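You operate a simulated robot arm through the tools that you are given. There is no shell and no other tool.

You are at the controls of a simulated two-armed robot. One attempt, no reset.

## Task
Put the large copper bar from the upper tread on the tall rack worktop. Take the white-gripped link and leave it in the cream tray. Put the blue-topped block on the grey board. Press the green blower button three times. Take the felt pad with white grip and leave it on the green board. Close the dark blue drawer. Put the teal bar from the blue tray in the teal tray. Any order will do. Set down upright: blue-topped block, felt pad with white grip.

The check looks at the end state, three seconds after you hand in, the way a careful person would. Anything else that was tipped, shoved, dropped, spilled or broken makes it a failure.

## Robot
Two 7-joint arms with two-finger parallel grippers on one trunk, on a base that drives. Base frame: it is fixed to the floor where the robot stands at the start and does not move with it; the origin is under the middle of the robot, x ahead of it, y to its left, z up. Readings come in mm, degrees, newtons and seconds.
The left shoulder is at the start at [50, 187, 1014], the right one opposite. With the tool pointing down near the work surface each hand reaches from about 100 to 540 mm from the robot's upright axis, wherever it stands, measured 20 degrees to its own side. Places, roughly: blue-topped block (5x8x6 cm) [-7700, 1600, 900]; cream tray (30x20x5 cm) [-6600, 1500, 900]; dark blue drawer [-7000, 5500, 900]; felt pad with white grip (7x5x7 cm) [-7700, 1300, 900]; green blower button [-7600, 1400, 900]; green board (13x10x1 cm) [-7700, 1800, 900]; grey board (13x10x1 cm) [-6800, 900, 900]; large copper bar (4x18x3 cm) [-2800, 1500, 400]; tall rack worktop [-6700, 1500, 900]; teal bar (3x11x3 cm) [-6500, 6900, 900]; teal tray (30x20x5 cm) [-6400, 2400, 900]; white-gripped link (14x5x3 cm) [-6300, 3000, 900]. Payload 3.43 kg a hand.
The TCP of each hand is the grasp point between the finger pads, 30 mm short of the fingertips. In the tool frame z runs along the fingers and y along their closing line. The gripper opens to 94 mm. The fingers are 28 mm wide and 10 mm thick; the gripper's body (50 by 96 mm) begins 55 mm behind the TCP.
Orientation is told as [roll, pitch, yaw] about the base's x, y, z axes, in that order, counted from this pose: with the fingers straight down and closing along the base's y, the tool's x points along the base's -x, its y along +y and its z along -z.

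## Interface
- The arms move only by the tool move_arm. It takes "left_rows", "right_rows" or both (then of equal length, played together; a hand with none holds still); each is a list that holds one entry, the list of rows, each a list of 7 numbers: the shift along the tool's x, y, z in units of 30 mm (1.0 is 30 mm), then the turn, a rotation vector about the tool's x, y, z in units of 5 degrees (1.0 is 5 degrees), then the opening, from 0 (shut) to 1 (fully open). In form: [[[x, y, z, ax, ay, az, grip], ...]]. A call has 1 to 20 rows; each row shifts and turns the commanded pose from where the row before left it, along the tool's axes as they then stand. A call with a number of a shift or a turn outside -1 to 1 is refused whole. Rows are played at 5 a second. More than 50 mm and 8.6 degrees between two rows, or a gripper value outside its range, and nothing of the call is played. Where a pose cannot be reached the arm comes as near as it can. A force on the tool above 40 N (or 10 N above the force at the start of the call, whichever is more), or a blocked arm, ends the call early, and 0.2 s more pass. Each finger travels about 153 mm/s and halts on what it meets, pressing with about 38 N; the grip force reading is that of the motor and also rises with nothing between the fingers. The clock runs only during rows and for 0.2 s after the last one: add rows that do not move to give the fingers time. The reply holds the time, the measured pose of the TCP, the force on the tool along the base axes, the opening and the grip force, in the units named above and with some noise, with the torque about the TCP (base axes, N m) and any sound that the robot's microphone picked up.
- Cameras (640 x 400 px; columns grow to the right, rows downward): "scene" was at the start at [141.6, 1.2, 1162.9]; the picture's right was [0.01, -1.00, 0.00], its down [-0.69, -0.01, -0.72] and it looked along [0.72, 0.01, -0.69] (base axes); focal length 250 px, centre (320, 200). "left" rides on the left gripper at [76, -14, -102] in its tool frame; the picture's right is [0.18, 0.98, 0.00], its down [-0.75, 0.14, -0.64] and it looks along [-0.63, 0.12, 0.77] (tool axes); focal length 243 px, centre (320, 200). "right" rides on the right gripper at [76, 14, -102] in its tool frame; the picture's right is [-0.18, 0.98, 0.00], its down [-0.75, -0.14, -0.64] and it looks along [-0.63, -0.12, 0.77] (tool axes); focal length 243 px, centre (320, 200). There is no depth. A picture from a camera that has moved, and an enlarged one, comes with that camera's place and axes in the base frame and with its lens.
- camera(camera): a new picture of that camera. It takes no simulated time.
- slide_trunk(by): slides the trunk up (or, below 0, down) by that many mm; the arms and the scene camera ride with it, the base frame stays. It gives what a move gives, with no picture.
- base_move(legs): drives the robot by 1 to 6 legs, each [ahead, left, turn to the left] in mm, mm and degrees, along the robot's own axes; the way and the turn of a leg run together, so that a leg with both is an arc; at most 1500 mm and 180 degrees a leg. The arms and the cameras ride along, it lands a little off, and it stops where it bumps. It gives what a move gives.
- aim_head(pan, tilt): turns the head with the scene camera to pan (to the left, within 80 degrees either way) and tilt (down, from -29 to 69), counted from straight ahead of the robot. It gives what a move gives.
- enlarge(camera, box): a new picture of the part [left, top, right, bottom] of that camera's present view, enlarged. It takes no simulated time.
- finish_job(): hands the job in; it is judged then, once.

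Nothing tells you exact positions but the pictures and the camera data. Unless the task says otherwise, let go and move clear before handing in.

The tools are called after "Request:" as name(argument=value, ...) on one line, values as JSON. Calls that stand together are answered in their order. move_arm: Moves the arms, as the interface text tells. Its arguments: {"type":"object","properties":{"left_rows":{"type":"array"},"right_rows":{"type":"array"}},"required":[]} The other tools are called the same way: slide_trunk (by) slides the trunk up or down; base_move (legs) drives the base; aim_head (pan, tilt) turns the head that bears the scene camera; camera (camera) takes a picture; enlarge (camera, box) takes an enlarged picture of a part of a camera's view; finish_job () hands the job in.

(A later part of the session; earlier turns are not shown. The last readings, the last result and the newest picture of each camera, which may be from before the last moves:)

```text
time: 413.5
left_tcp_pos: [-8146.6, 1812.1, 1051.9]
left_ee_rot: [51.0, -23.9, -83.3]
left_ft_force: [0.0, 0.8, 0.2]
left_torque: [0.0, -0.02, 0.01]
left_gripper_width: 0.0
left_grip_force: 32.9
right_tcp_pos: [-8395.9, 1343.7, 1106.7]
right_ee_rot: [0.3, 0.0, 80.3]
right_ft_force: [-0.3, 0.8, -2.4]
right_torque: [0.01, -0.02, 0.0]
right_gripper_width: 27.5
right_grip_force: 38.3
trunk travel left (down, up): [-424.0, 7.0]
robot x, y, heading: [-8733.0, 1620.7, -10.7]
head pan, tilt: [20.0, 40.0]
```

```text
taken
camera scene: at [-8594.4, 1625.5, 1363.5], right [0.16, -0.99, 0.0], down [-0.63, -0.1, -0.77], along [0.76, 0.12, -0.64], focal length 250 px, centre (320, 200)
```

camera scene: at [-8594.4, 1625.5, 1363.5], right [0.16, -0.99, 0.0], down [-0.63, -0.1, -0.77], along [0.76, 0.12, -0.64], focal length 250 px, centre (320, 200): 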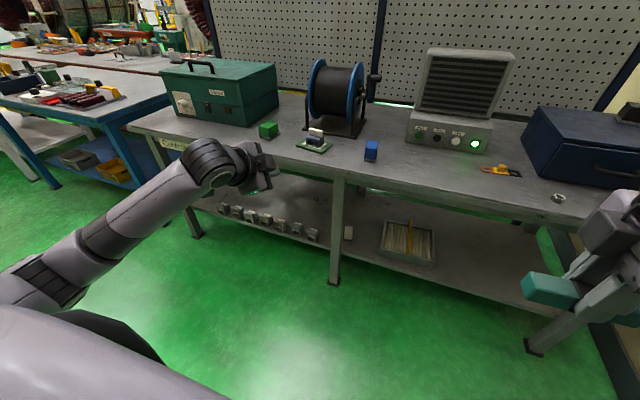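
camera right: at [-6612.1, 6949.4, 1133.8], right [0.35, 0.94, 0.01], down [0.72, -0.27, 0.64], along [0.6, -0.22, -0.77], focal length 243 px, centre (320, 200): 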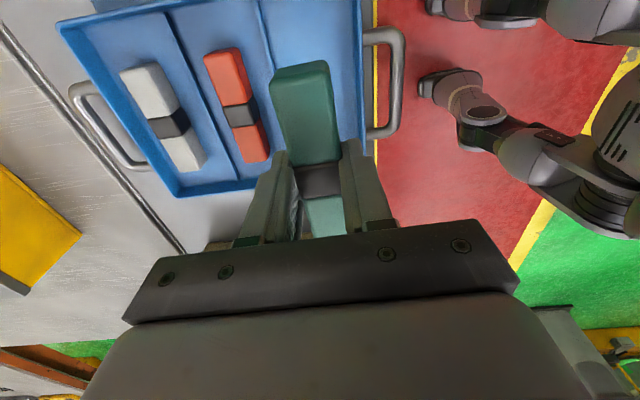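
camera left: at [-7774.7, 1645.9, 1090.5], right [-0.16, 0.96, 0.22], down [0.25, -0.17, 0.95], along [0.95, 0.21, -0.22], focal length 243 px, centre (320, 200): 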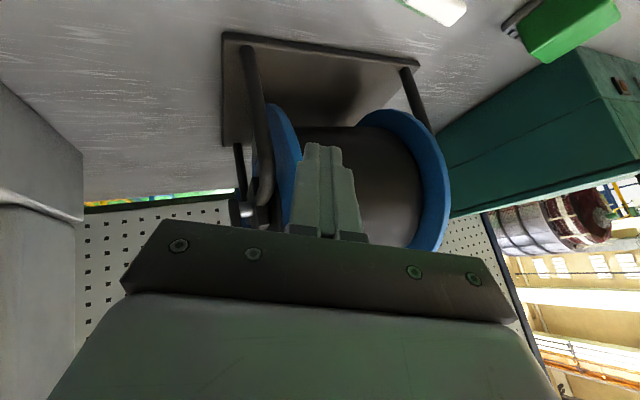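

Request:
move_arm(left_rows=[[[0.29, -0.5, 0, 0.866, 0.5, 0, 0], [0.29, -0.5, 0, 0.866, 0.5, 0, 0], [0.29, -0.5, 0, 0.866, 0.5, 0, 0], [0.29, -0.5, 0, 0.866, 0.5, 0, 0], [0.29, -0.5, 0, 0.866, 0.5, 0, 0], [0.29, -0.5, 0, 0.866, 0.5, 0, 0], [0.29, -0.5, 0, 0.866, 0.5, 0, 0], [0.29, -0.5, 0, 0.866, 0.5, 0, 0], [0.29, -0.5, 0, 0.866, 0.5, 0, 0], [0.29, -0.5, 0, 0.866, 0.5, 0, 0], [0.29, -0.5, 0, 0.866, 0.5, 0, 0]]])

Request:
camera(camera="scene")

```text
time: 415.9
left_tcp_pos: [-8303.5, 1845.0, 960.0]
left_ee_rot: [0.0, 0.3, -71.7]
left_ft_force: [-0.4, -0.4, 0.0]
left_torque: [0.03, 0.03, 0.04]
left_gripper_width: 0.1
left_grip_force: 32.4
right_tcp_pos: [-8395.8, 1343.5, 1106.2]
right_ee_rot: [0.4, 0.0, 80.4]
right_ft_force: [0.3, -0.1, -2.0]
right_torque: [0.03, -0.03, 0.0]
right_gripper_width: 27.0
right_grip_force: 38.1
trunk travel left (down, up): [-424.0, 7.0]
robot x, y, heading: [-8734.9, 1620.6, -10.9]
head pan, tilt: [20.0, 40.0]
```

```text
taken
camera scene: at [-8594.4, 1625.5, 1363.5], right [0.16, -0.99, 0.0], down [-0.63, -0.1, -0.77], along [0.76, 0.12, -0.64], focal length 250 px, centre (320, 200)
```

scene: 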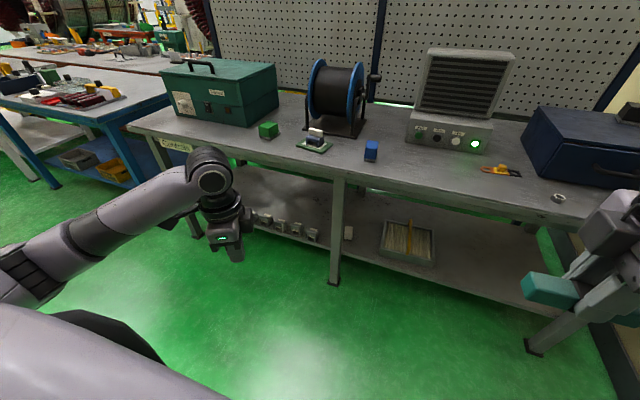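

The hand is vertical with the elbow outside, as originally. I turn it back to face straight ahead.

Request:
move_arm(left_rows=[[[0, 0, 0, 0, 0, -1, 0], [0, 0, 0, 0, 0, -1, 0], [0, 0, 0, 0, 0, -1, 0], [0, 0, 0, 0, 0, -1, 0], [0, 0, 0, 0, 0, -1, 0], [0, 0, 0, 0, 0, -1, 0], [0, 0, 0, 0, 0, -1, 0], [0, 0, 0, 0, 0, -1, 0], [0, 0, 0, 0, 0, -1, 0], [0, 0, 0, 0, 0, -1, 0], [0, 0, 0, 0, 0, -1, 0], [0, 0, 0, 0, 0, -1, 0]]])

Request:
camera(camera="scene")

```text
time: 418.5
left_tcp_pos: [-8302.9, 1843.6, 960.6]
left_ee_rot: [0.4, 0.1, -11.6]
left_ft_force: [0.1, 0.2, 0.8]
left_torque: [-0.01, -0.05, 0.03]
left_gripper_width: 0.0
left_grip_force: 33.0
right_tcp_pos: [-8396.1, 1343.1, 1106.3]
right_ee_rot: [0.4, 0.1, 80.3]
right_ft_force: [-0.8, 0.0, -1.8]
right_torque: [-0.03, -0.02, 0.01]
right_gripper_width: 27.5
right_grip_force: 37.9
trunk travel left (down, up): [-424.0, 7.0]
robot x, y, heading: [-8733.1, 1624.3, -10.8]
head pan, tilt: [20.0, 40.0]
```

```text
taken
camera scene: at [-8594.4, 1625.4, 1363.5], right [0.16, -0.99, 0.0], down [-0.63, -0.1, -0.77], along [0.76, 0.12, -0.64], focal length 250 px, centre (320, 200)
```

scene: 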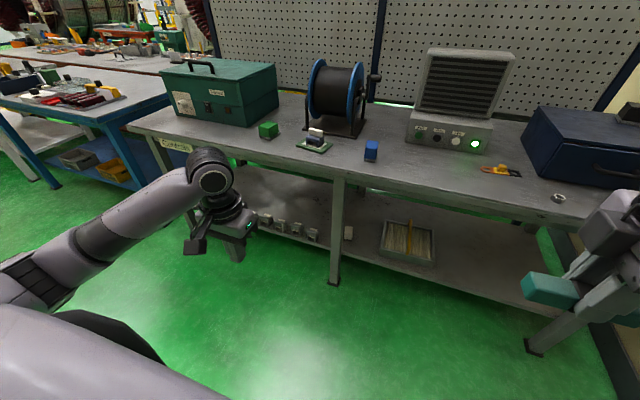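

The left arm is fully restored. I bring it to its usual spot, open the gripper, and drive forward to the blue-topped block, which lies straight ahead of that hand.

Request:
move_arm(left_rows=[[[0, -0.9, -0.6, 0, 0, 0, 0.3], [0, -0.9, -0.6, 0, 0, 0, 0.6], [0, -0.9, -0.6, 0, 0, 0, 1], [0, -0.9, -0.6, 0, 0, 0, 1], [0, -0.9, -0.4, 0, 0, 0, 1], [0, 0, 0, 0, 0, 0, 1]]])

Request:
base_move(legs=[[400, 0, 0], [120, 0, 0]])

Request:
aim_head(pan=0, tilt=35)

Request:
camera(camera="scene")

Request:
camera(camera="left")

```text
time: 419.9
left_tcp_pos: [-8330.6, 1711.9, 1043.0]
left_ee_rot: [0.2, 0.1, -11.6]
left_ft_force: [-0.3, -0.1, 0.1]
left_torque: [0.03, 0.01, 0.02]
left_gripper_width: 94.2
left_grip_force: 0.1
right_tcp_pos: [-8397.2, 1343.9, 1106.5]
right_ee_rot: [0.4, 0.0, 80.4]
right_ft_force: [-0.1, -0.4, -1.4]
right_torque: [-0.01, -0.05, -0.01]
right_gripper_width: 27.3
right_grip_force: 38.7
trunk travel left (down, up): [-424.0, 7.0]
robot x, y, heading: [-8738.8, 1620.2, -10.9]
head pan, tilt: [20.0, 40.0]
```

```text
time: 423.2
left_tcp_pos: [-7814.5, 1616.9, 1043.8]
left_ee_rot: [0.2, 0.2, -11.5]
left_ft_force: [0.6, -0.1, 0.3]
left_torque: [0.02, 0.05, -0.02]
left_gripper_width: 94.2
left_grip_force: 0.1
right_tcp_pos: [-7878.7, 1248.1, 1105.5]
right_ee_rot: [0.5, 0.0, 80.7]
right_ft_force: [0.9, 0.8, -1.5]
right_torque: [0.02, 0.01, 0.02]
right_gripper_width: 27.3
right_grip_force: 38.4
trunk travel left (down, up): [-424.0, 7.0]
robot x, y, heading: [-8221.9, 1525.0, -10.8]
head pan, tilt: [20.0, 40.0]
```

```text
time: 424.1
left_tcp_pos: [-7815.9, 1618.3, 1044.1]
left_ee_rot: [0.3, 0.0, -11.5]
left_ft_force: [0.1, -1.1, -0.4]
left_torque: [0.01, 0.0, 0.01]
left_gripper_width: 93.7
left_grip_force: 0.0
right_tcp_pos: [-7880.3, 1249.1, 1106.5]
right_ee_rot: [0.4, 0.1, 80.6]
right_ft_force: [-0.9, 0.4, -1.7]
right_torque: [-0.02, 0.0, -0.03]
right_gripper_width: 27.1
right_grip_force: 38.1
trunk travel left (down, up): [-424.0, 7.0]
robot x, y, heading: [-8221.6, 1525.4, -10.7]
head pan, tilt: [0.0, 35.0]
```

```text
taken
camera scene: at [-8076.2, 1499.4, 1371.0], right [-0.18, -0.98, 0.0], down [-0.56, 0.1, -0.82], along [0.81, -0.15, -0.57], focal length 250 px, centre (320, 200)
```

scene: 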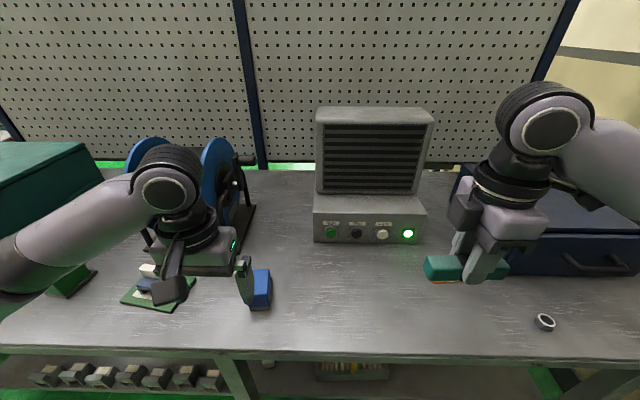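

```text
taken
camera left: at [-7893.5, 1617.7, 1145.6], right [0.02, 1.0, 0.0], down [0.77, -0.01, 0.64], along [0.64, -0.01, -0.77], focal length 243 px, centre (320, 200)
```

left: 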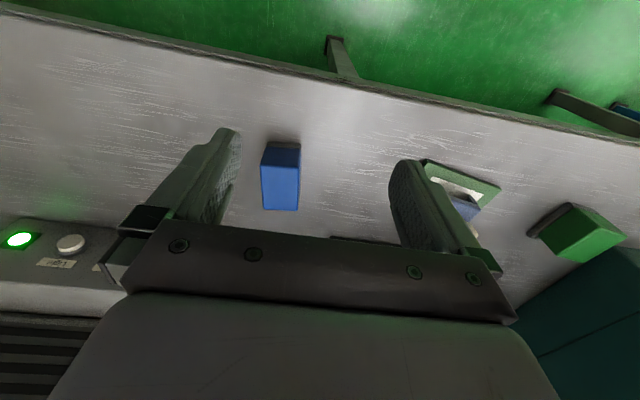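

The block is at about [-7731, 1571], turned slightly from my heading. I move the open left hand over it and match its direction.

Request:
move_arm(left_rows=[[[-0.77, -0.24, 0, 0, 0, 0, 1], [-0.77, -0.24, 0, 0, 0, 0, 1], [-0.77, -0.24, 0, 0, 0, 0, 1], [-0.77, -0.24, 0, 0, 0, 0, 1], [0, 0, 0.5, 0, 0, -0.9, 1], [0, 0, 0.9, 0, 0, 0, 1], [0, 0, 0.5, 0, 0, 0, 1], [0, 0, 0, 0, 0, 0, 1]]])

Request:
camera(camera="left")

Request:
camera(camera="scene")

```text
time: 425.9
left_tcp_pos: [-7730.8, 1570.4, 985.4]
left_ee_rot: [0.2, 0.1, -7.0]
left_ft_force: [-0.6, 0.1, -0.1]
left_torque: [0.0, -0.03, 0.03]
left_gripper_width: 93.8
left_grip_force: 0.0
right_tcp_pos: [-7881.3, 1248.1, 1105.7]
right_ee_rot: [0.3, 0.0, 80.6]
right_ft_force: [0.3, -0.2, -2.1]
right_torque: [-0.01, -0.03, -0.02]
right_gripper_width: 27.3
right_grip_force: 37.7
trunk travel left (down, up): [-424.0, 7.0]
robot x, y, heading: [-8218.4, 1525.9, -10.5]
head pan, tilt: [0.0, 35.0]
```

```text
taken
camera left: at [-7808.6, 1565.3, 1087.9], right [-0.06, 1.0, 0.0], down [0.77, 0.05, 0.64], along [0.64, 0.04, -0.77], focal length 243 px, centre (320, 200)
```

left: 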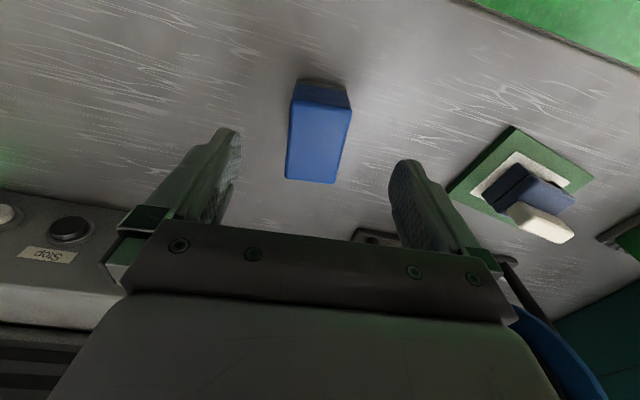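

```text
taken
camera scene: at [-8076.3, 1499.3, 1371.1], right [-0.18, -0.98, 0.0], down [-0.56, 0.11, -0.82], along [0.81, -0.15, -0.57], focal length 250 px, centre (320, 200)
```

scene: 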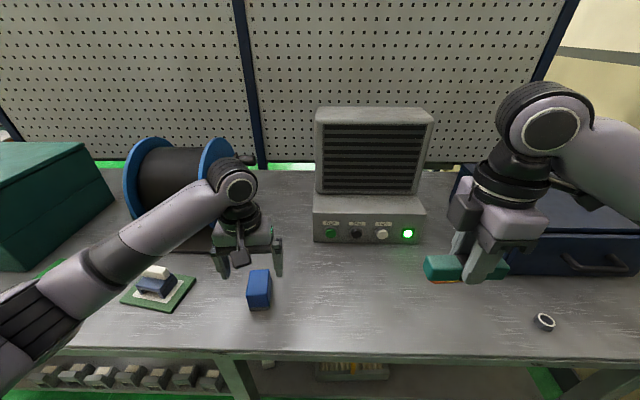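

Request:
move_arm(left_rows=[[[-0.2, 0, 0.7, 0, 0, 0, 1], [0, 0, 0.8, 0, 0, 0, 1], [0, 0, 0.7, 0, 0, 0, 1], [0, 0, 0.4, 0, 0, 0, 1], [0, 0, 0.1, 0, 0, 0, 1], [0, 0, 0, 0, 0, 0, 1]]])

Request:
camera(camera="left")

Request:
enlarge(camera="scene", box=[180, 200, 340, 330])

```text
time: 427.3
left_tcp_pos: [-7724.0, 1570.8, 904.6]
left_ee_rot: [0.3, 0.1, -7.0]
left_ft_force: [-0.1, 0.3, 0.5]
left_torque: [0.02, -0.02, 0.01]
left_gripper_width: 94.0
left_grip_force: 0.1
right_tcp_pos: [-7879.4, 1248.1, 1106.1]
right_ee_rot: [0.3, 0.0, 80.6]
right_ft_force: [0.9, 0.0, -1.4]
right_torque: [0.02, -0.03, -0.04]
right_gripper_width: 27.2
right_grip_force: 38.1
trunk travel left (down, up): [-424.0, 7.0]
robot x, y, heading: [-8222.1, 1528.6, -10.4]
head pan, tilt: [0.0, 35.0]
```

```text
taken
camera left: at [-7803.1, 1565.1, 1007.0], right [-0.06, 1.0, 0.0], down [0.77, 0.05, 0.64], along [0.64, 0.04, -0.77], focal length 243 px, centre (320, 200)
```

left: 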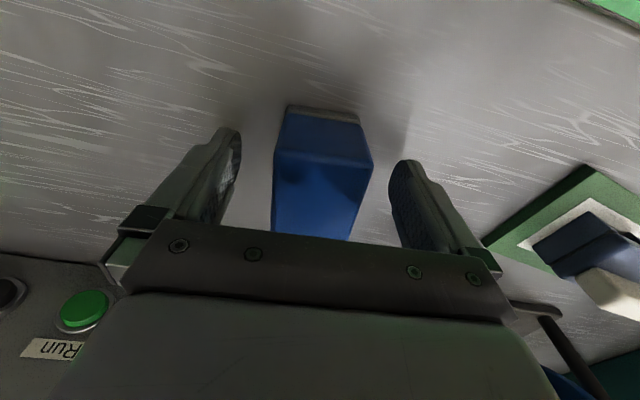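

```text
3.08 times, centred on (260, 265) of scene
camera zoom: at [-8076.3, 1499.3, 1371.1], right [-0.18, -0.98, 0.0], down [-0.56, 0.11, -0.82], along [0.81, -0.15, -0.57], focal length 769 px, centre (505, 0)
```

zoom: 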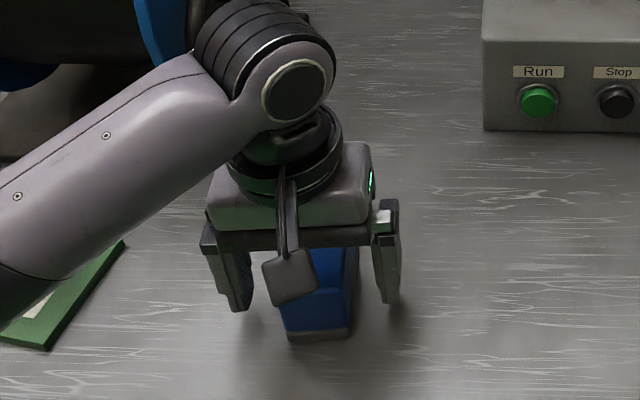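

The fingers straddle the block. I nudge forward 8 mm to its middle and close.

Request:
move_arm(left_rows=[[[-0.25, 0, 0, 0, 0, 0, 1], [0, 0, 0, 0, 0, 0, 0.7], [0, 0, 0, 0, 0, 0, 0.4], [0, 0, 0, 0, 0, 0, 0.1], [0, 0, 0, 0, 0, 0, 0.1], [0, 0, 0, 0, 0, 0, 0.1], [0, 0, 0, 0, 0, 0, 0.1]]])

Request:
camera(camera="left")

```text
time: 428.9
left_tcp_pos: [-7718.4, 1569.1, 903.6]
left_ee_rot: [0.4, 0.1, -7.0]
left_ft_force: [-0.2, -0.6, 0.5]
left_torque: [-0.04, -0.02, -0.02]
left_gripper_width: 49.5
left_grip_force: 37.9
right_tcp_pos: [-7880.0, 1248.8, 1105.5]
right_ee_rot: [0.4, 0.0, 80.7]
right_ft_force: [-0.1, -0.3, -1.2]
right_torque: [-0.02, 0.01, 0.0]
right_gripper_width: 27.6
right_grip_force: 37.7
trunk travel left (down, up): [-424.0, 7.0]
robot x, y, heading: [-8220.4, 1524.8, -10.6]
head pan, tilt: [0.0, 35.0]
```

```text
taken
camera left: at [-7795.8, 1564.2, 1007.1], right [-0.06, 1.0, 0.0], down [0.77, 0.05, 0.64], along [0.64, 0.04, -0.77], focal length 243 px, centre (320, 200)
```

left: 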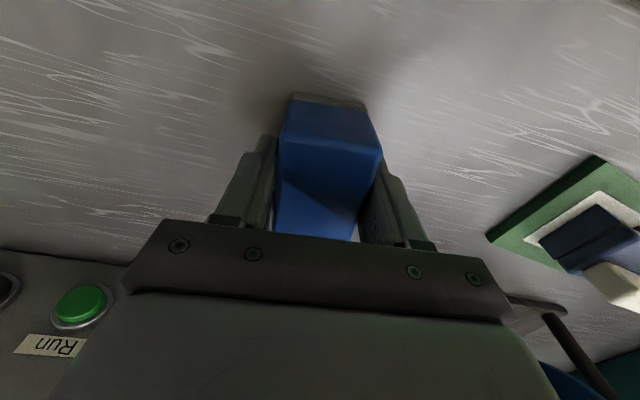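

The block is gripped at 49.5 mm. I lift it straight up.

Request:
move_arm(left_rows=[[[0, 0, -0.3, 0, 0, 0, 0.1], [0, 0, -0.7, 0, 0, 0, 0.1], [0, 0, -0.9, 0, 0, 0, 0.1], [0, 0, -0.9, 0, 0, 0, 0.1], [0, 0, -0.9, 0, 0, 0, 0.1], [0, 0, -0.7, 0, 0, 0, 0.1], [0, 0, 0, 0, 0, 0, 0.1]]])

Request:
camera(camera="left")

Request:
camera(camera="scene")

```text
time: 430.5
left_tcp_pos: [-7716.5, 1569.2, 1036.6]
left_ee_rot: [0.3, 0.1, -6.9]
left_ft_force: [-0.8, -0.4, -2.3]
left_torque: [0.01, 0.01, 0.01]
left_gripper_width: 49.0
left_grip_force: 38.0
right_tcp_pos: [-7880.1, 1248.6, 1106.0]
right_ee_rot: [0.5, 0.0, 80.7]
right_ft_force: [0.4, 1.4, -2.3]
right_torque: [-0.01, -0.01, 0.0]
right_gripper_width: 27.4
right_grip_force: 37.9
trunk travel left (down, up): [-424.0, 7.0]
robot x, y, heading: [-8221.1, 1527.4, -10.5]
head pan, tilt: [0.0, 35.0]
```

```text
taken
camera left: at [-7794.9, 1563.4, 1139.2], right [-0.06, 1.0, 0.01], down [0.77, 0.05, 0.64], along [0.64, 0.04, -0.77], focal length 243 px, centre (320, 200)
```

left: 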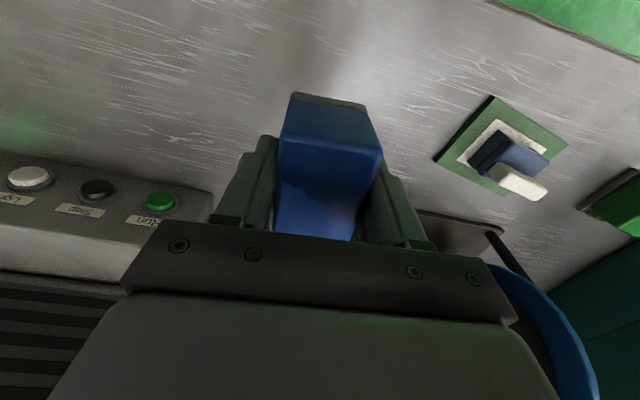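

```text
taken
camera scene: at [-8076.0, 1499.3, 1371.0], right [-0.18, -0.98, 0.0], down [-0.56, 0.11, -0.82], along [0.81, -0.15, -0.57], focal length 250 px, centre (320, 200)
```

scene: 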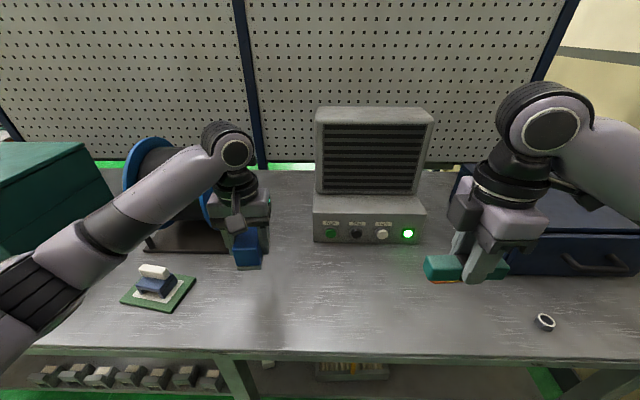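

The block is held level in the left hand and the teal bar in the right. I back away from the bench, turn, and drive back along the aisle toward the front of the rack.

Request:
base_move(legs=[[-300, 0, 0], [0, 0, 89.5]])

Request:
aim_head(pan=0, tilt=20)

Request:
camera(camera="scene")

```text
time: 436.3
left_tcp_pos: [-8557.1, 2085.4, 1035.7]
left_ee_rot: [0.3, 0.1, 82.8]
left_ft_force: [0.2, 0.3, -3.4]
left_torque: [0.01, -0.01, 0.01]
left_gripper_width: 49.1
left_grip_force: 38.1
right_tcp_pos: [-8238.3, 1921.4, 1106.0]
right_ee_rot: [0.3, -0.1, 170.3]
right_ft_force: [-0.1, 0.5, -1.5]
right_torque: [0.0, 0.02, 0.02]
right_gripper_width: 27.1
right_grip_force: 38.3
trunk travel left (down, up): [-424.0, 7.0]
robot x, y, heading: [-8517.4, 1582.4, 79.0]
head pan, tilt: [0.0, 35.0]
```

```text
time: 437.1
left_tcp_pos: [-8558.2, 2085.0, 1036.8]
left_ee_rot: [0.3, 0.2, 82.7]
left_ft_force: [0.5, -0.6, -2.4]
left_torque: [-0.01, -0.04, 0.05]
left_gripper_width: 49.1
left_grip_force: 38.2
right_tcp_pos: [-8238.0, 1920.2, 1105.7]
right_ee_rot: [0.3, 0.0, 170.3]
right_ft_force: [-0.1, -0.5, -1.4]
right_torque: [-0.02, 0.02, -0.02]
right_gripper_width: 26.9
right_grip_force: 37.8
trunk travel left (down, up): [-424.0, 7.0]
robot x, y, heading: [-8515.9, 1578.9, 79.0]
head pan, tilt: [0.0, 20.0]
```

```text
taken
camera scene: at [-8487.9, 1730.2, 1394.8], right [0.98, -0.19, 0.0], down [-0.06, -0.34, -0.94], along [0.18, 0.92, -0.34], focal length 250 px, centre (320, 200)
```

scene: 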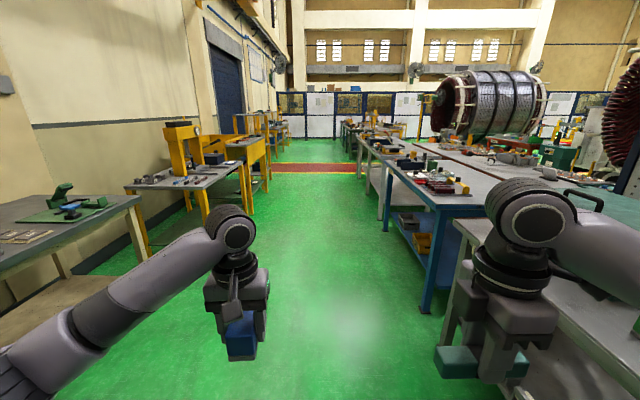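

The aisle is clear ahead with ample margin both sides. I drive 5.6 m along it.

Request:
base_move(legs=[[1400, 0, 0], [1400, 0, 0], [1400, 0, 0], [1400, 0, 0]])

Request:
camera(camera="scene")

```text
time: 464.0
left_tcp_pos: [-7521.9, 7624.8, 1036.6]
left_ee_rot: [0.3, 0.2, 82.9]
left_ft_force: [-0.1, 0.0, -2.4]
left_torque: [0.0, 0.02, 0.0]
left_gripper_width: 48.9
left_grip_force: 38.2
right_tcp_pos: [-7203.8, 7462.8, 1106.4]
right_ee_rot: [0.3, 0.0, 170.5]
right_ft_force: [-0.1, 0.3, -2.0]
right_torque: [0.02, 0.0, -0.04]
right_gripper_width: 27.4
right_grip_force: 37.8
trunk travel left (down, up): [-424.0, 7.0]
robot x, y, heading: [-7481.2, 7121.3, 79.1]
head pan, tilt: [0.0, 20.0]
```

```text
taken
camera scene: at [-7450.9, 7270.7, 1394.9], right [0.98, -0.19, 0.0], down [-0.06, -0.34, -0.94], along [0.17, 0.92, -0.34], focal length 250 px, centre (320, 200)
```

scene: 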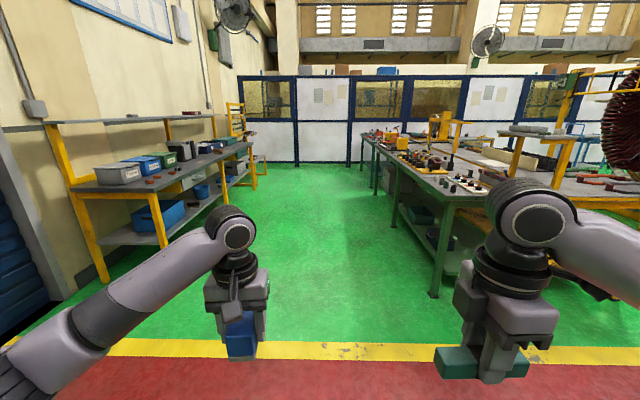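

I move onto the red walkway, turn right, and drive down it to the front aisle.

Request:
base_move(legs=[[720, 0, 0], [0, 0, -90], [1400, 0, 0], [1350, 0, 0]])

Request:
camera(camera="scene")

```text
time: 484.7
left_tcp_pos: [-4137.7, 7313.1, 1036.5]
left_ee_rot: [0.4, 0.0, -7.7]
left_ft_force: [-0.4, 0.3, -3.7]
left_torque: [0.02, 0.02, -0.02]
left_gripper_width: 49.0
left_grip_force: 37.9
right_tcp_pos: [-4303.7, 6994.8, 1106.1]
right_ee_rot: [0.5, 0.1, 79.8]
right_ft_force: [0.0, -0.3, -1.4]
right_torque: [0.0, -0.02, 0.03]
right_gripper_width: 27.4
right_grip_force: 37.6
trunk travel left (down, up): [-424.0, 7.0]
robot x, y, heading: [-4644.3, 7275.7, -11.2]
head pan, tilt: [0.0, 20.0]
```

```text
taken
camera scene: at [-4492.2, 7247.3, 1394.9], right [-0.2, -0.98, 0.0], down [-0.34, 0.07, -0.94], along [0.92, -0.18, -0.34], focal length 250 px, centre (320, 200)
```

scene: 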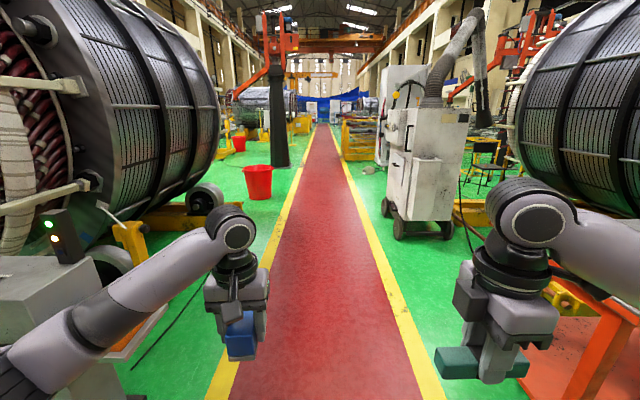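

I turn right again and drive back along the front aisle to the rack's right end, where the teal tray is.

Request:
base_move(legs=[[0, 0, -90.5], [1400, 0, 0], [1400, 0, 0]])

Request:
camera(camera="scene")

```text
time: 502.0
left_tcp_pos: [-5233.0, 4057.3, 1037.9]
left_ee_rot: [0.3, 0.0, -99.7]
left_ft_force: [-0.2, -0.4, -2.9]
left_torque: [0.02, 0.0, 0.0]
left_gripper_width: 49.4
left_grip_force: 38.1
right_tcp_pos: [-5546.0, 4234.3, 1104.7]
right_ee_rot: [0.4, -0.1, -12.1]
right_ft_force: [-0.8, -0.7, -1.7]
right_torque: [0.03, 0.0, 0.0]
right_gripper_width: 27.1
right_grip_force: 37.7
trunk travel left (down, up): [-424.0, 7.0]
robot x, y, heading: [-5250.8, 4566.1, -103.2]
head pan, tilt: [0.0, 20.0]
```

```text
taken
camera scene: at [-5286.5, 4415.5, 1394.9], right [-0.97, 0.23, 0.0], down [0.08, 0.33, -0.94], along [-0.22, -0.91, -0.34], focal length 250 px, centre (320, 200)
```

scene: 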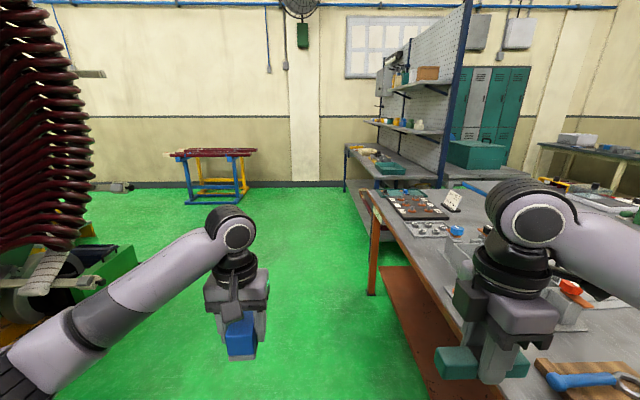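

Request:
base_move(legs=[[1300, 130, 1.5], [1230, 60, 0], [0, 0, -90]])

Request:
aim_head(pan=-10, tilt=35)

Request:
camera(camera="scene")

```text
time: 518.2
left_tcp_pos: [-6101.7, 2008.4, 1035.7]
left_ee_rot: [0.4, 0.1, 172.5]
left_ft_force: [0.4, -0.3, -3.5]
left_torque: [0.01, -0.05, 0.01]
left_gripper_width: 48.9
left_grip_force: 38.6
right_tcp_pos: [-5937.7, 2325.5, 1104.5]
right_ee_rot: [0.3, 0.0, -99.9]
right_ft_force: [0.0, -0.3, -1.8]
right_torque: [-0.01, 0.01, 0.01]
right_gripper_width: 27.5
right_grip_force: 37.5
trunk travel left (down, up): [-424.0, 7.0]
robot x, y, heading: [-5598.7, 2046.4, 168.9]
head pan, tilt: [0.0, 20.0]
```

```text
time: 519.0
left_tcp_pos: [-6102.3, 2007.7, 1035.8]
left_ee_rot: [0.3, 0.2, 172.7]
left_ft_force: [1.3, 0.3, -3.0]
left_torque: [0.0, -0.02, 0.02]
left_gripper_width: 49.3
left_grip_force: 38.2
right_tcp_pos: [-5938.0, 2326.8, 1105.1]
right_ee_rot: [0.5, 0.0, -100.0]
right_ft_force: [0.2, 0.6, -2.5]
right_torque: [0.01, 0.02, -0.03]
right_gripper_width: 27.1
right_grip_force: 37.9
trunk travel left (down, up): [-424.0, 7.0]
robot x, y, heading: [-5601.2, 2042.8, 169.0]
head pan, tilt: [-10.0, 35.0]
```

```text
taken
camera scene: at [-5736.8, 2089.4, 1371.1], right [0.36, 0.93, 0.0], down [0.54, -0.21, -0.82], along [-0.76, 0.29, -0.57], focal length 250 px, centre (320, 200)
```

scene: 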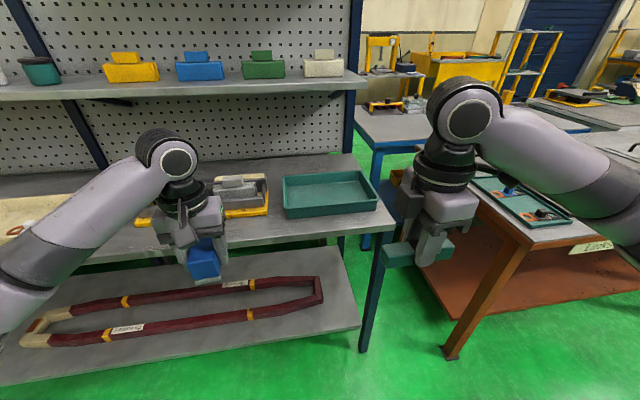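

The teal tray is at about [-6400, 2368]. I raise and draw in the left hand so the block clears the weights tray, then drive forward until the tray is within the right hand's reach.

Request:
move_arm(left_rows=[[[0.7, 0, -0.5, 0, 0, 0, 0.1], [0.7, 0, -0.5, 0, 0, 0, 0.1], [0.7, 0, -0.5, 0, 0, 0, 0.1], [0, 0, 0, 0, 0, 0, 0.1]]])

Request:
base_move(legs=[[280, 0, 0], [95, 0, 0]])

Request:
camera(camera="scene")

Request:
camera(camera="right")

```text
time: 520.0
left_tcp_pos: [-6039.2, 2000.9, 1081.2]
left_ee_rot: [0.3, 0.1, 172.6]
left_ft_force: [-0.1, -0.6, -2.9]
left_torque: [0.01, 0.0, -0.03]
left_gripper_width: 48.9
left_grip_force: 38.0
right_tcp_pos: [-5937.0, 2325.9, 1105.8]
right_ee_rot: [0.5, -0.1, -99.9]
right_ft_force: [0.0, -0.5, -1.1]
right_torque: [0.01, -0.01, -0.03]
right_gripper_width: 27.4
right_grip_force: 38.2
trunk travel left (down, up): [-424.0, 7.0]
robot x, y, heading: [-5599.7, 2047.6, 168.7]
head pan, tilt: [-10.0, 35.0]
```

```text
time: 522.7
left_tcp_pos: [-6406.7, 2072.5, 1080.6]
left_ee_rot: [0.3, 0.2, 172.5]
left_ft_force: [-0.1, -0.3, -3.1]
left_torque: [0.01, -0.03, 0.0]
left_gripper_width: 49.3
left_grip_force: 38.1
right_tcp_pos: [-6302.7, 2398.8, 1105.4]
right_ee_rot: [0.5, 0.0, -99.9]
right_ft_force: [-0.5, 0.3, -2.2]
right_torque: [-0.01, -0.01, 0.02]
right_gripper_width: 27.2
right_grip_force: 38.7
trunk travel left (down, up): [-424.0, 7.0]
robot x, y, heading: [-5962.4, 2118.3, 168.9]
head pan, tilt: [-10.0, 35.0]
```

```text
taken
camera scene: at [-6104.0, 2161.3, 1370.9], right [0.36, 0.93, 0.0], down [0.54, -0.21, -0.82], along [-0.76, 0.29, -0.57], focal length 250 px, centre (320, 200)
```

scene: 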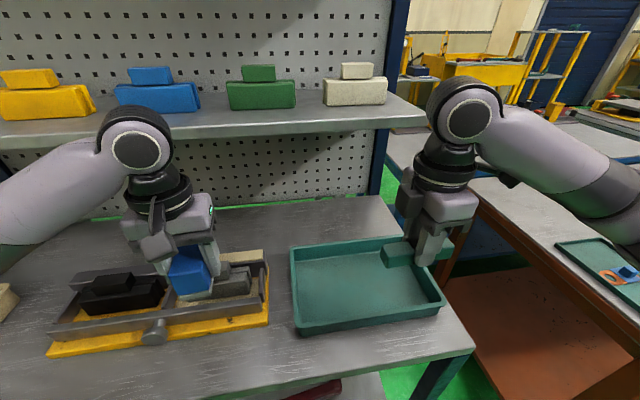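

```text
taken
camera right: at [-6278.6, 2471.6, 1209.1], right [0.94, -0.35, 0.01], down [-0.27, -0.72, 0.64], along [-0.22, -0.6, -0.77], focal length 243 px, centre (320, 200)
```

right: 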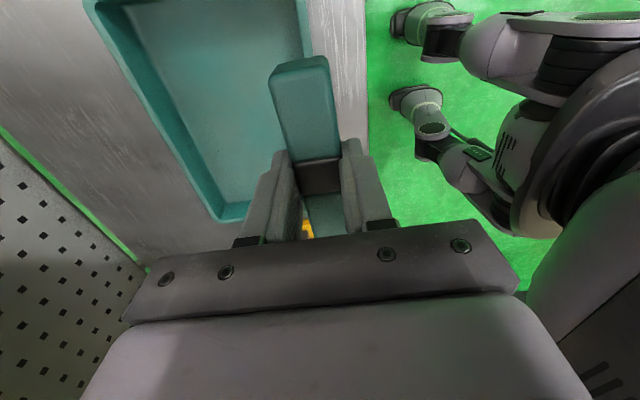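

The right hand with the teal bar is just in front of the teal tray, whose centre is about [-6400, 2369]. I move the bar over the centre and lower it.

Request:
move_arm(right_rows=[[[-0.52, -0.95, 0, 0, 0, 0, 0], [-0.52, -0.95, 0, 0, 0, 0, 0], [-0.52, -0.95, 0, 0, 0, 0, 0], [0, 0, 0.8, 0, 0, 0, 0], [0, 0, 0.9, 0, 0, 0, 0], [0, 0, 0.9, 0, 0, 0, 0], [0, 0, 0.9, 0, 0, 0, 0], [0, 0, 0.9, 0, 0, 0, 0], [0, 0, 0, 0, 0, 0, 0]]])

Request:
camera(camera="right")

Request:
camera(camera="scene")

```text
time: 524.7
left_tcp_pos: [-6405.6, 2072.3, 1081.4]
left_ee_rot: [0.2, 0.1, 172.6]
left_ft_force: [0.2, 0.7, -3.0]
left_torque: [0.02, -0.03, 0.01]
left_gripper_width: 49.1
left_grip_force: 38.0
right_tcp_pos: [-6396.0, 2366.6, 973.2]
right_ee_rot: [0.4, 0.0, -99.9]
right_ft_force: [0.1, 0.5, -1.8]
right_torque: [-0.03, 0.0, 0.01]
right_gripper_width: 27.4
right_grip_force: 37.9
trunk travel left (down, up): [-424.0, 7.0]
robot x, y, heading: [-5967.4, 2118.5, 169.2]
head pan, tilt: [-10.0, 35.0]
```

```text
taken
camera right: at [-6369.0, 2440.1, 1076.4], right [0.94, -0.35, 0.01], down [-0.27, -0.72, 0.64], along [-0.22, -0.6, -0.77], focal length 243 px, centre (320, 200)
```

right: 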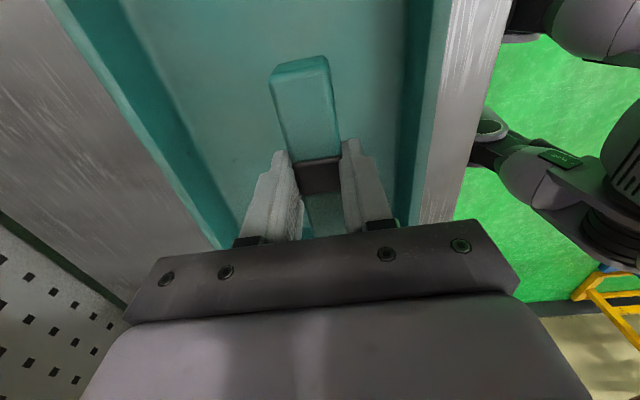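

```text
taken
camera scene: at [-6103.0, 2161.0, 1371.0], right [0.36, 0.93, 0.0], down [0.54, -0.21, -0.82], along [-0.76, 0.29, -0.57], focal length 250 px, centre (320, 200)
```

scene: 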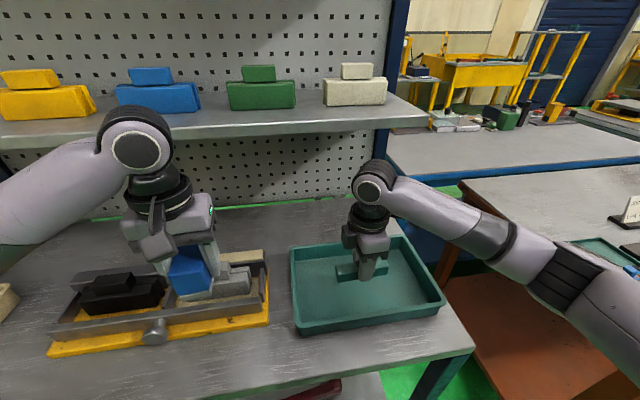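

The bar hangs over the middle of the teal tray. I lower it to the floor of the tray in small final steps.

Request:
move_arm(right_rows=[[[0, 0, 0.8, 0, 0, 0, 0], [0, 0, 0.8, 0, 0, 0, 0], [0, 0, 0.4, 0, 0, 0, 0], [0, 0, 0.1, 0, 0, 0, 0], [0, 0, 0.08, 0, 0, 0, 0], [0, 0, 0, 0, 0, 0, 0]]])

Request:
move_arm(right_rows=[[[0, 0, 0.06, 0, 0, 0, 0], [0, 0, 0.06, 0, 0, 0, 0], [0, 0, 0, 0, 0, 0, 0]]])

```text
time: 526.1
left_tcp_pos: [-6404.7, 2073.0, 1081.7]
left_ee_rot: [0.2, 0.1, 172.5]
left_ft_force: [0.4, -0.9, -2.8]
left_torque: [-0.04, -0.04, -0.03]
left_gripper_width: 49.0
left_grip_force: 37.7
right_tcp_pos: [-6394.2, 2366.5, 907.0]
right_ee_rot: [0.3, 0.1, -99.9]
right_ft_force: [1.0, 0.4, -2.0]
right_torque: [-0.01, 0.0, 0.02]
right_gripper_width: 27.4
right_grip_force: 38.2
trunk travel left (down, up): [-424.0, 7.0]
robot x, y, heading: [-5965.1, 2117.9, 169.0]
head pan, tilt: [-10.0, 35.0]
```

```text
time: 526.9
left_tcp_pos: [-6406.1, 2071.1, 1082.6]
left_ee_rot: [0.3, 0.1, 172.5]
left_ft_force: [-0.2, -0.7, -2.7]
left_torque: [0.03, 0.03, -0.01]
left_gripper_width: 49.0
left_grip_force: 38.1
right_tcp_pos: [-6394.5, 2367.4, 904.3]
right_ee_rot: [0.4, -0.1, -99.8]
right_ft_force: [-0.4, -0.6, -2.2]
right_torque: [0.01, 0.02, 0.0]
right_gripper_width: 27.1
right_grip_force: 37.7
trunk travel left (down, up): [-424.0, 7.0]
robot x, y, heading: [-5964.7, 2121.4, 169.1]
head pan, tilt: [-10.0, 35.0]
```

Request:
move_arm(right_rows=[[[0, 0, 0.06, 0, 0, 0, 0], [0, 0, 0.06, 0, 0, 0, 0], [0, 0, 0, 0, 0, 0, 0]]])

```text
time: 527.7
left_tcp_pos: [-6406.0, 2072.5, 1082.2]
left_ee_rot: [0.3, 0.1, 172.5]
left_ft_force: [-0.3, 0.2, -2.7]
left_torque: [-0.01, -0.04, 0.0]
left_gripper_width: 49.1
left_grip_force: 37.4
right_tcp_pos: [-6394.9, 2366.7, 900.5]
right_ee_rot: [0.2, -0.1, -99.9]
right_ft_force: [-0.5, 0.7, 0.8]
right_torque: [-0.06, 0.06, -0.04]
right_gripper_width: 27.1
right_grip_force: 37.7
trunk travel left (down, up): [-424.0, 7.0]
robot x, y, heading: [-5961.6, 2115.0, 168.9]
head pan, tilt: [-10.0, 35.0]
```

Request:
move_arm(right_rows=[[[0, 0, 0.04, 0, 0, 0, 0], [0, 0, 0, 0, 0, 0, 0]]])

```text
time: 528.3
left_tcp_pos: [-6404.9, 2072.7, 1081.7]
left_ee_rot: [0.3, 0.1, 172.4]
left_ft_force: [-0.4, -0.2, -2.2]
left_torque: [-0.01, -0.02, 0.0]
left_gripper_width: 49.0
left_grip_force: 38.1
right_tcp_pos: [-6394.9, 2367.7, 900.0]
right_ee_rot: [0.2, 0.1, -99.9]
right_ft_force: [0.7, 1.9, 7.7]
right_torque: [-0.15, 0.1, 0.01]
right_gripper_width: 27.1
right_grip_force: 38.5
trunk travel left (down, up): [-424.0, 7.0]
robot x, y, heading: [-5968.1, 2119.6, 168.9]
head pan, tilt: [-10.0, 35.0]
```

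The bar rests on the tray floor. I open the right hand and rise.

Request:
move_arm(right_rows=[[[0, 0, 0, 0, 0, 0, 0.45], [0, 0, 0, 0, 0, 0, 0.6], [0, 0, 0, 0, 0, 0, 0.6], [0, 0, -0.4, 0, 0, 0, 0.6], [0, 0, -0.8, 0, 0, 0, 0.6], [0, 0, -1, 0, 0, 0, 0.6], [0, 0, -1, 0, 0, 0, 0.6], [0, 0, -1, 0, 0, 0, 0.6], [0, 0, -1, 0, 0, 0, 0.6]]])

Request:
camera(camera="right")

Request:
camera(camera="scene")

```text
time: 530.3
left_tcp_pos: [-6405.8, 2071.5, 1082.5]
left_ee_rot: [0.3, 0.2, 172.5]
left_ft_force: [0.3, -0.3, -3.3]
left_torque: [-0.02, -0.03, 0.0]
left_gripper_width: 49.4
left_grip_force: 38.1
right_tcp_pos: [-6395.5, 2367.6, 1056.5]
right_ee_rot: [0.4, 0.0, -99.9]
right_ft_force: [0.1, 0.4, 0.2]
right_torque: [0.0, 0.02, 0.01]
right_gripper_width: 56.5
right_grip_force: 0.0
trunk travel left (down, up): [-424.0, 7.0]
robot x, y, heading: [-5968.3, 2115.3, 168.8]
head pan, tilt: [-10.0, 35.0]
```

```text
taken
camera right: at [-6370.3, 2439.5, 1159.9], right [0.94, -0.35, 0.01], down [-0.27, -0.72, 0.64], along [-0.22, -0.6, -0.77], focal length 243 px, centre (320, 200)
```

right: 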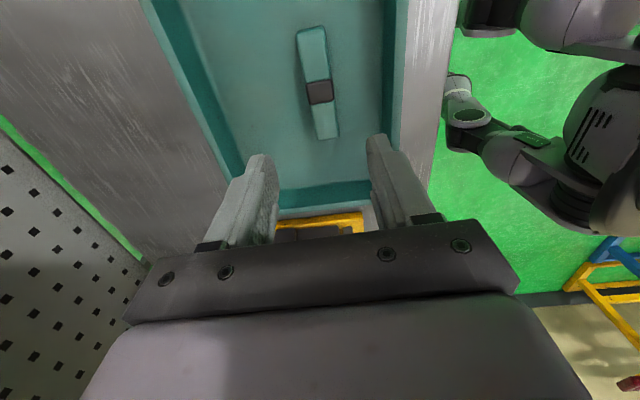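

```text
taken
camera scene: at [-6102.7, 2160.9, 1371.0], right [0.36, 0.93, 0.0], down [0.54, -0.21, -0.82], along [-0.76, 0.29, -0.57], focal length 250 px, centre (320, 200)
```

scene: 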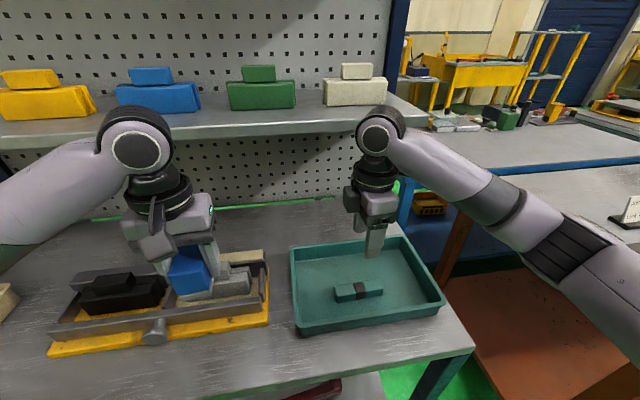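

The teal bar lies in the teal tray. Next I back off, strafe left toward the grey board at about [-6802, 858], and turn right 35° so my left shoulder comes closer to it.

Request:
base_move(legs=[[-390, 0, 0], [0, 1230, 0], [0, 0, -35]])

Request:
aim_head(pan=30, tilt=30)

Request:
camera(camera="scene")

```text
time: 545.0
left_tcp_pos: [-6205.1, 1063.7, 1081.7]
left_ee_rot: [0.3, 0.1, 137.3]
left_ft_force: [-0.9, 0.1, -3.2]
left_torque: [0.0, 0.0, 0.03]
left_gripper_width: 48.9
left_grip_force: 38.3
right_tcp_pos: [-6027.9, 1298.7, 1055.7]
right_ee_rot: [0.4, 0.0, -135.2]
right_ft_force: [-0.1, 0.5, 0.3]
right_torque: [0.0, 0.0, 0.02]
right_gripper_width: 56.4
right_grip_force: 0.2
trunk travel left (down, up): [-424.0, 7.0]
robot x, y, heading: [-5819.3, 846.6, 133.4]
head pan, tilt: [-10.0, 35.0]
```

```text
time: 546.0
left_tcp_pos: [-6204.5, 1063.7, 1082.9]
left_ee_rot: [0.3, 0.1, 137.3]
left_ft_force: [-0.4, -0.1, -1.7]
left_torque: [-0.04, -0.04, 0.01]
left_gripper_width: 49.0
left_grip_force: 37.6
right_tcp_pos: [-6027.6, 1297.5, 1056.1]
right_ee_rot: [0.4, -0.1, -135.1]
right_ft_force: [-0.2, -0.4, 0.1]
right_torque: [0.01, -0.01, -0.03]
right_gripper_width: 56.1
right_grip_force: 0.0
trunk travel left (down, up): [-424.0, 7.0]
robot x, y, heading: [-5817.6, 849.1, 133.9]
head pan, tilt: [30.0, 30.0]
```

```text
taken
camera scene: at [-5944.5, 914.1, 1378.8], right [0.28, 0.96, 0.0], down [0.48, -0.14, -0.87], along [-0.83, 0.24, -0.5], focal length 250 px, centre (320, 200)
```

scene: 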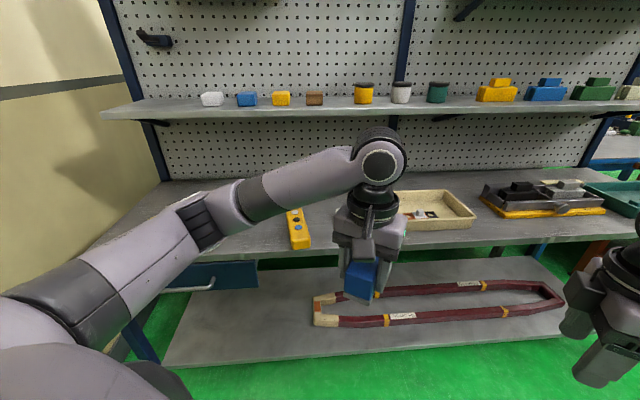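

I first turn the left hand about 65° so the block will lie along the board's long side, then move in toward the board.

Request:
move_arm(left_rows=[[[0, 0, 0, 0, 0, 1, 0.1], [0, 0, 0, 0, 0, 1, 0.1], [0, 0, 0, 0, 0, 1, 0.1], [0, 0, 0, 0, 0, 1, 0.1], [0, 0, 0, 0, 0, 1, 0.1], [0, 0, 0, 0, 0, 1, 0.1], [0, 0, 0, 0, 0, 1, 0.1], [0, 0, 0, 0, 0, 1, 0.1], [0, 0, 0, 0, 0, 1, 0.1], [0, 0, 0, 0, 0, 1, 0.1], [0, 0, 0, 0, 0, 1, 0.1], [0, 0, 0, 0, 0, 1, 0.1], [0, 0, 0, 0, 0, 1, 0.1]]])

Request:
base_move(legs=[[120, 370, 0]])

Request:
camera(camera="scene")

Request:
camera(camera="left")

```text
time: 548.8
left_tcp_pos: [-6205.2, 1064.4, 1082.8]
left_ee_rot: [0.1, 0.2, 72.2]
left_ft_force: [-0.2, -0.2, -2.9]
left_torque: [0.03, -0.03, 0.02]
left_gripper_width: 49.4
left_grip_force: 37.8
right_tcp_pos: [-6028.1, 1298.7, 1056.6]
right_ee_rot: [0.4, 0.0, -135.0]
right_ft_force: [0.6, 0.2, 0.2]
right_torque: [-0.02, 0.0, 0.03]
right_gripper_width: 56.1
right_grip_force: 0.1
trunk travel left (down, up): [-424.0, 7.0]
robot x, y, heading: [-5820.1, 844.2, 133.6]
head pan, tilt: [30.0, 30.0]
```

```text
time: 552.6
left_tcp_pos: [-6556.0, 894.7, 1081.8]
left_ee_rot: [0.0, 0.3, 72.3]
left_ft_force: [0.0, 0.3, -2.5]
left_torque: [-0.03, 0.02, -0.03]
left_gripper_width: 49.1
left_grip_force: 37.9
right_tcp_pos: [-6378.2, 1128.9, 1056.4]
right_ee_rot: [0.4, 0.0, -135.2]
right_ft_force: [0.3, 0.1, -0.9]
right_torque: [0.0, 0.01, 0.02]
right_gripper_width: 56.4
right_grip_force: 0.1
trunk travel left (down, up): [-424.0, 7.0]
robot x, y, heading: [-6166.1, 673.1, 133.4]
head pan, tilt: [30.0, 30.0]
```

```text
taken
camera scene: at [-6295.2, 744.5, 1378.8], right [0.28, 0.96, 0.0], down [0.48, -0.14, -0.87], along [-0.83, 0.24, -0.5], focal length 250 px, centre (320, 200)
```

scene: 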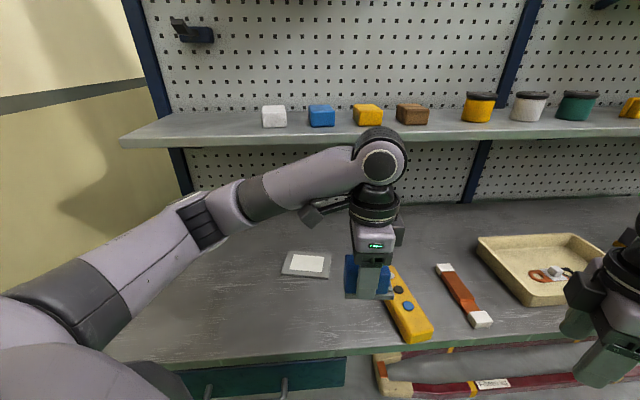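

```text
taken
camera left: at [-6565.7, 817.9, 1184.6], right [-0.99, 0.12, 0.0], down [0.1, 0.76, 0.64], along [0.08, 0.63, -0.77], focal length 243 px, centre (320, 200)
```

left: 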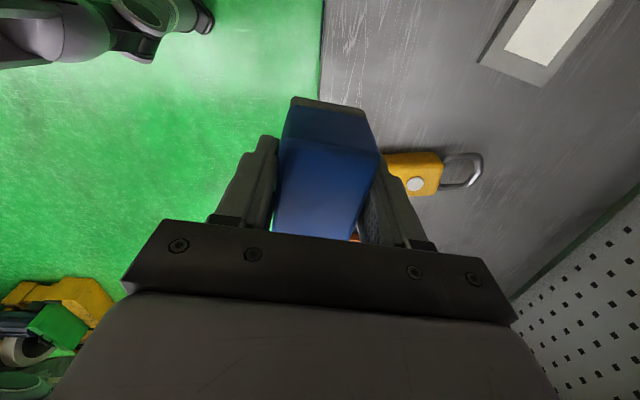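

The grey board is now visible at about [-6804, 858]; copper bar, link and pendant are all in place. I move forward 150 mm, keeping the heading.

Request:
base_move(legs=[[90, 0, 0]])

Request:
base_move(legs=[[58, 0, 0]])

Request:
camera(camera="scene")

```text
time: 553.7
left_tcp_pos: [-6617.4, 958.6, 1082.3]
left_ee_rot: [0.0, 0.4, 72.2]
left_ft_force: [-0.1, 0.9, -3.0]
left_torque: [-0.03, -0.04, 0.01]
left_gripper_width: 48.9
left_grip_force: 38.0
right_tcp_pos: [-6438.6, 1193.2, 1056.6]
right_ee_rot: [0.4, 0.1, -135.0]
right_ft_force: [0.7, -0.3, 0.0]
right_torque: [-0.04, 0.0, -0.01]
right_gripper_width: 56.2
right_grip_force: 0.0
trunk travel left (down, up): [-424.0, 7.0]
robot x, y, heading: [-6230.8, 740.4, 133.7]
head pan, tilt: [30.0, 30.0]
```

```text
time: 554.8
left_tcp_pos: [-6654.6, 997.6, 1081.7]
left_ee_rot: [-0.1, 0.4, 72.5]
left_ft_force: [1.2, -0.9, -2.1]
left_torque: [-0.01, -0.03, -0.01]
left_gripper_width: 49.2
left_grip_force: 38.0
right_tcp_pos: [-6479.2, 1233.6, 1056.9]
right_ee_rot: [0.3, 0.1, -134.9]
right_ft_force: [0.4, -1.0, 0.0]
right_torque: [-0.01, -0.01, 0.01]
right_gripper_width: 56.2
right_grip_force: 0.1
trunk travel left (down, up): [-424.0, 7.0]
robot x, y, heading: [-6269.5, 782.3, 133.8]
head pan, tilt: [30.0, 30.0]
stopped in leg 1: the robot was blocked; the commanded pose is now the measured one
```

```text
taken
camera scene: at [-6393.9, 849.3, 1379.0], right [0.28, 0.96, 0.0], down [0.48, -0.14, -0.87], along [-0.83, 0.24, -0.5], focal length 250 px, centre (320, 200)
```

scene: 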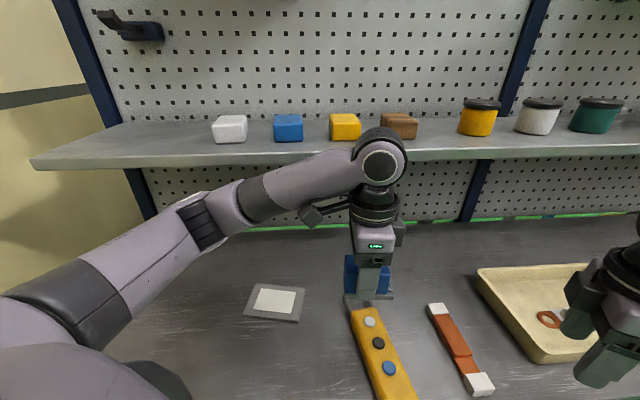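

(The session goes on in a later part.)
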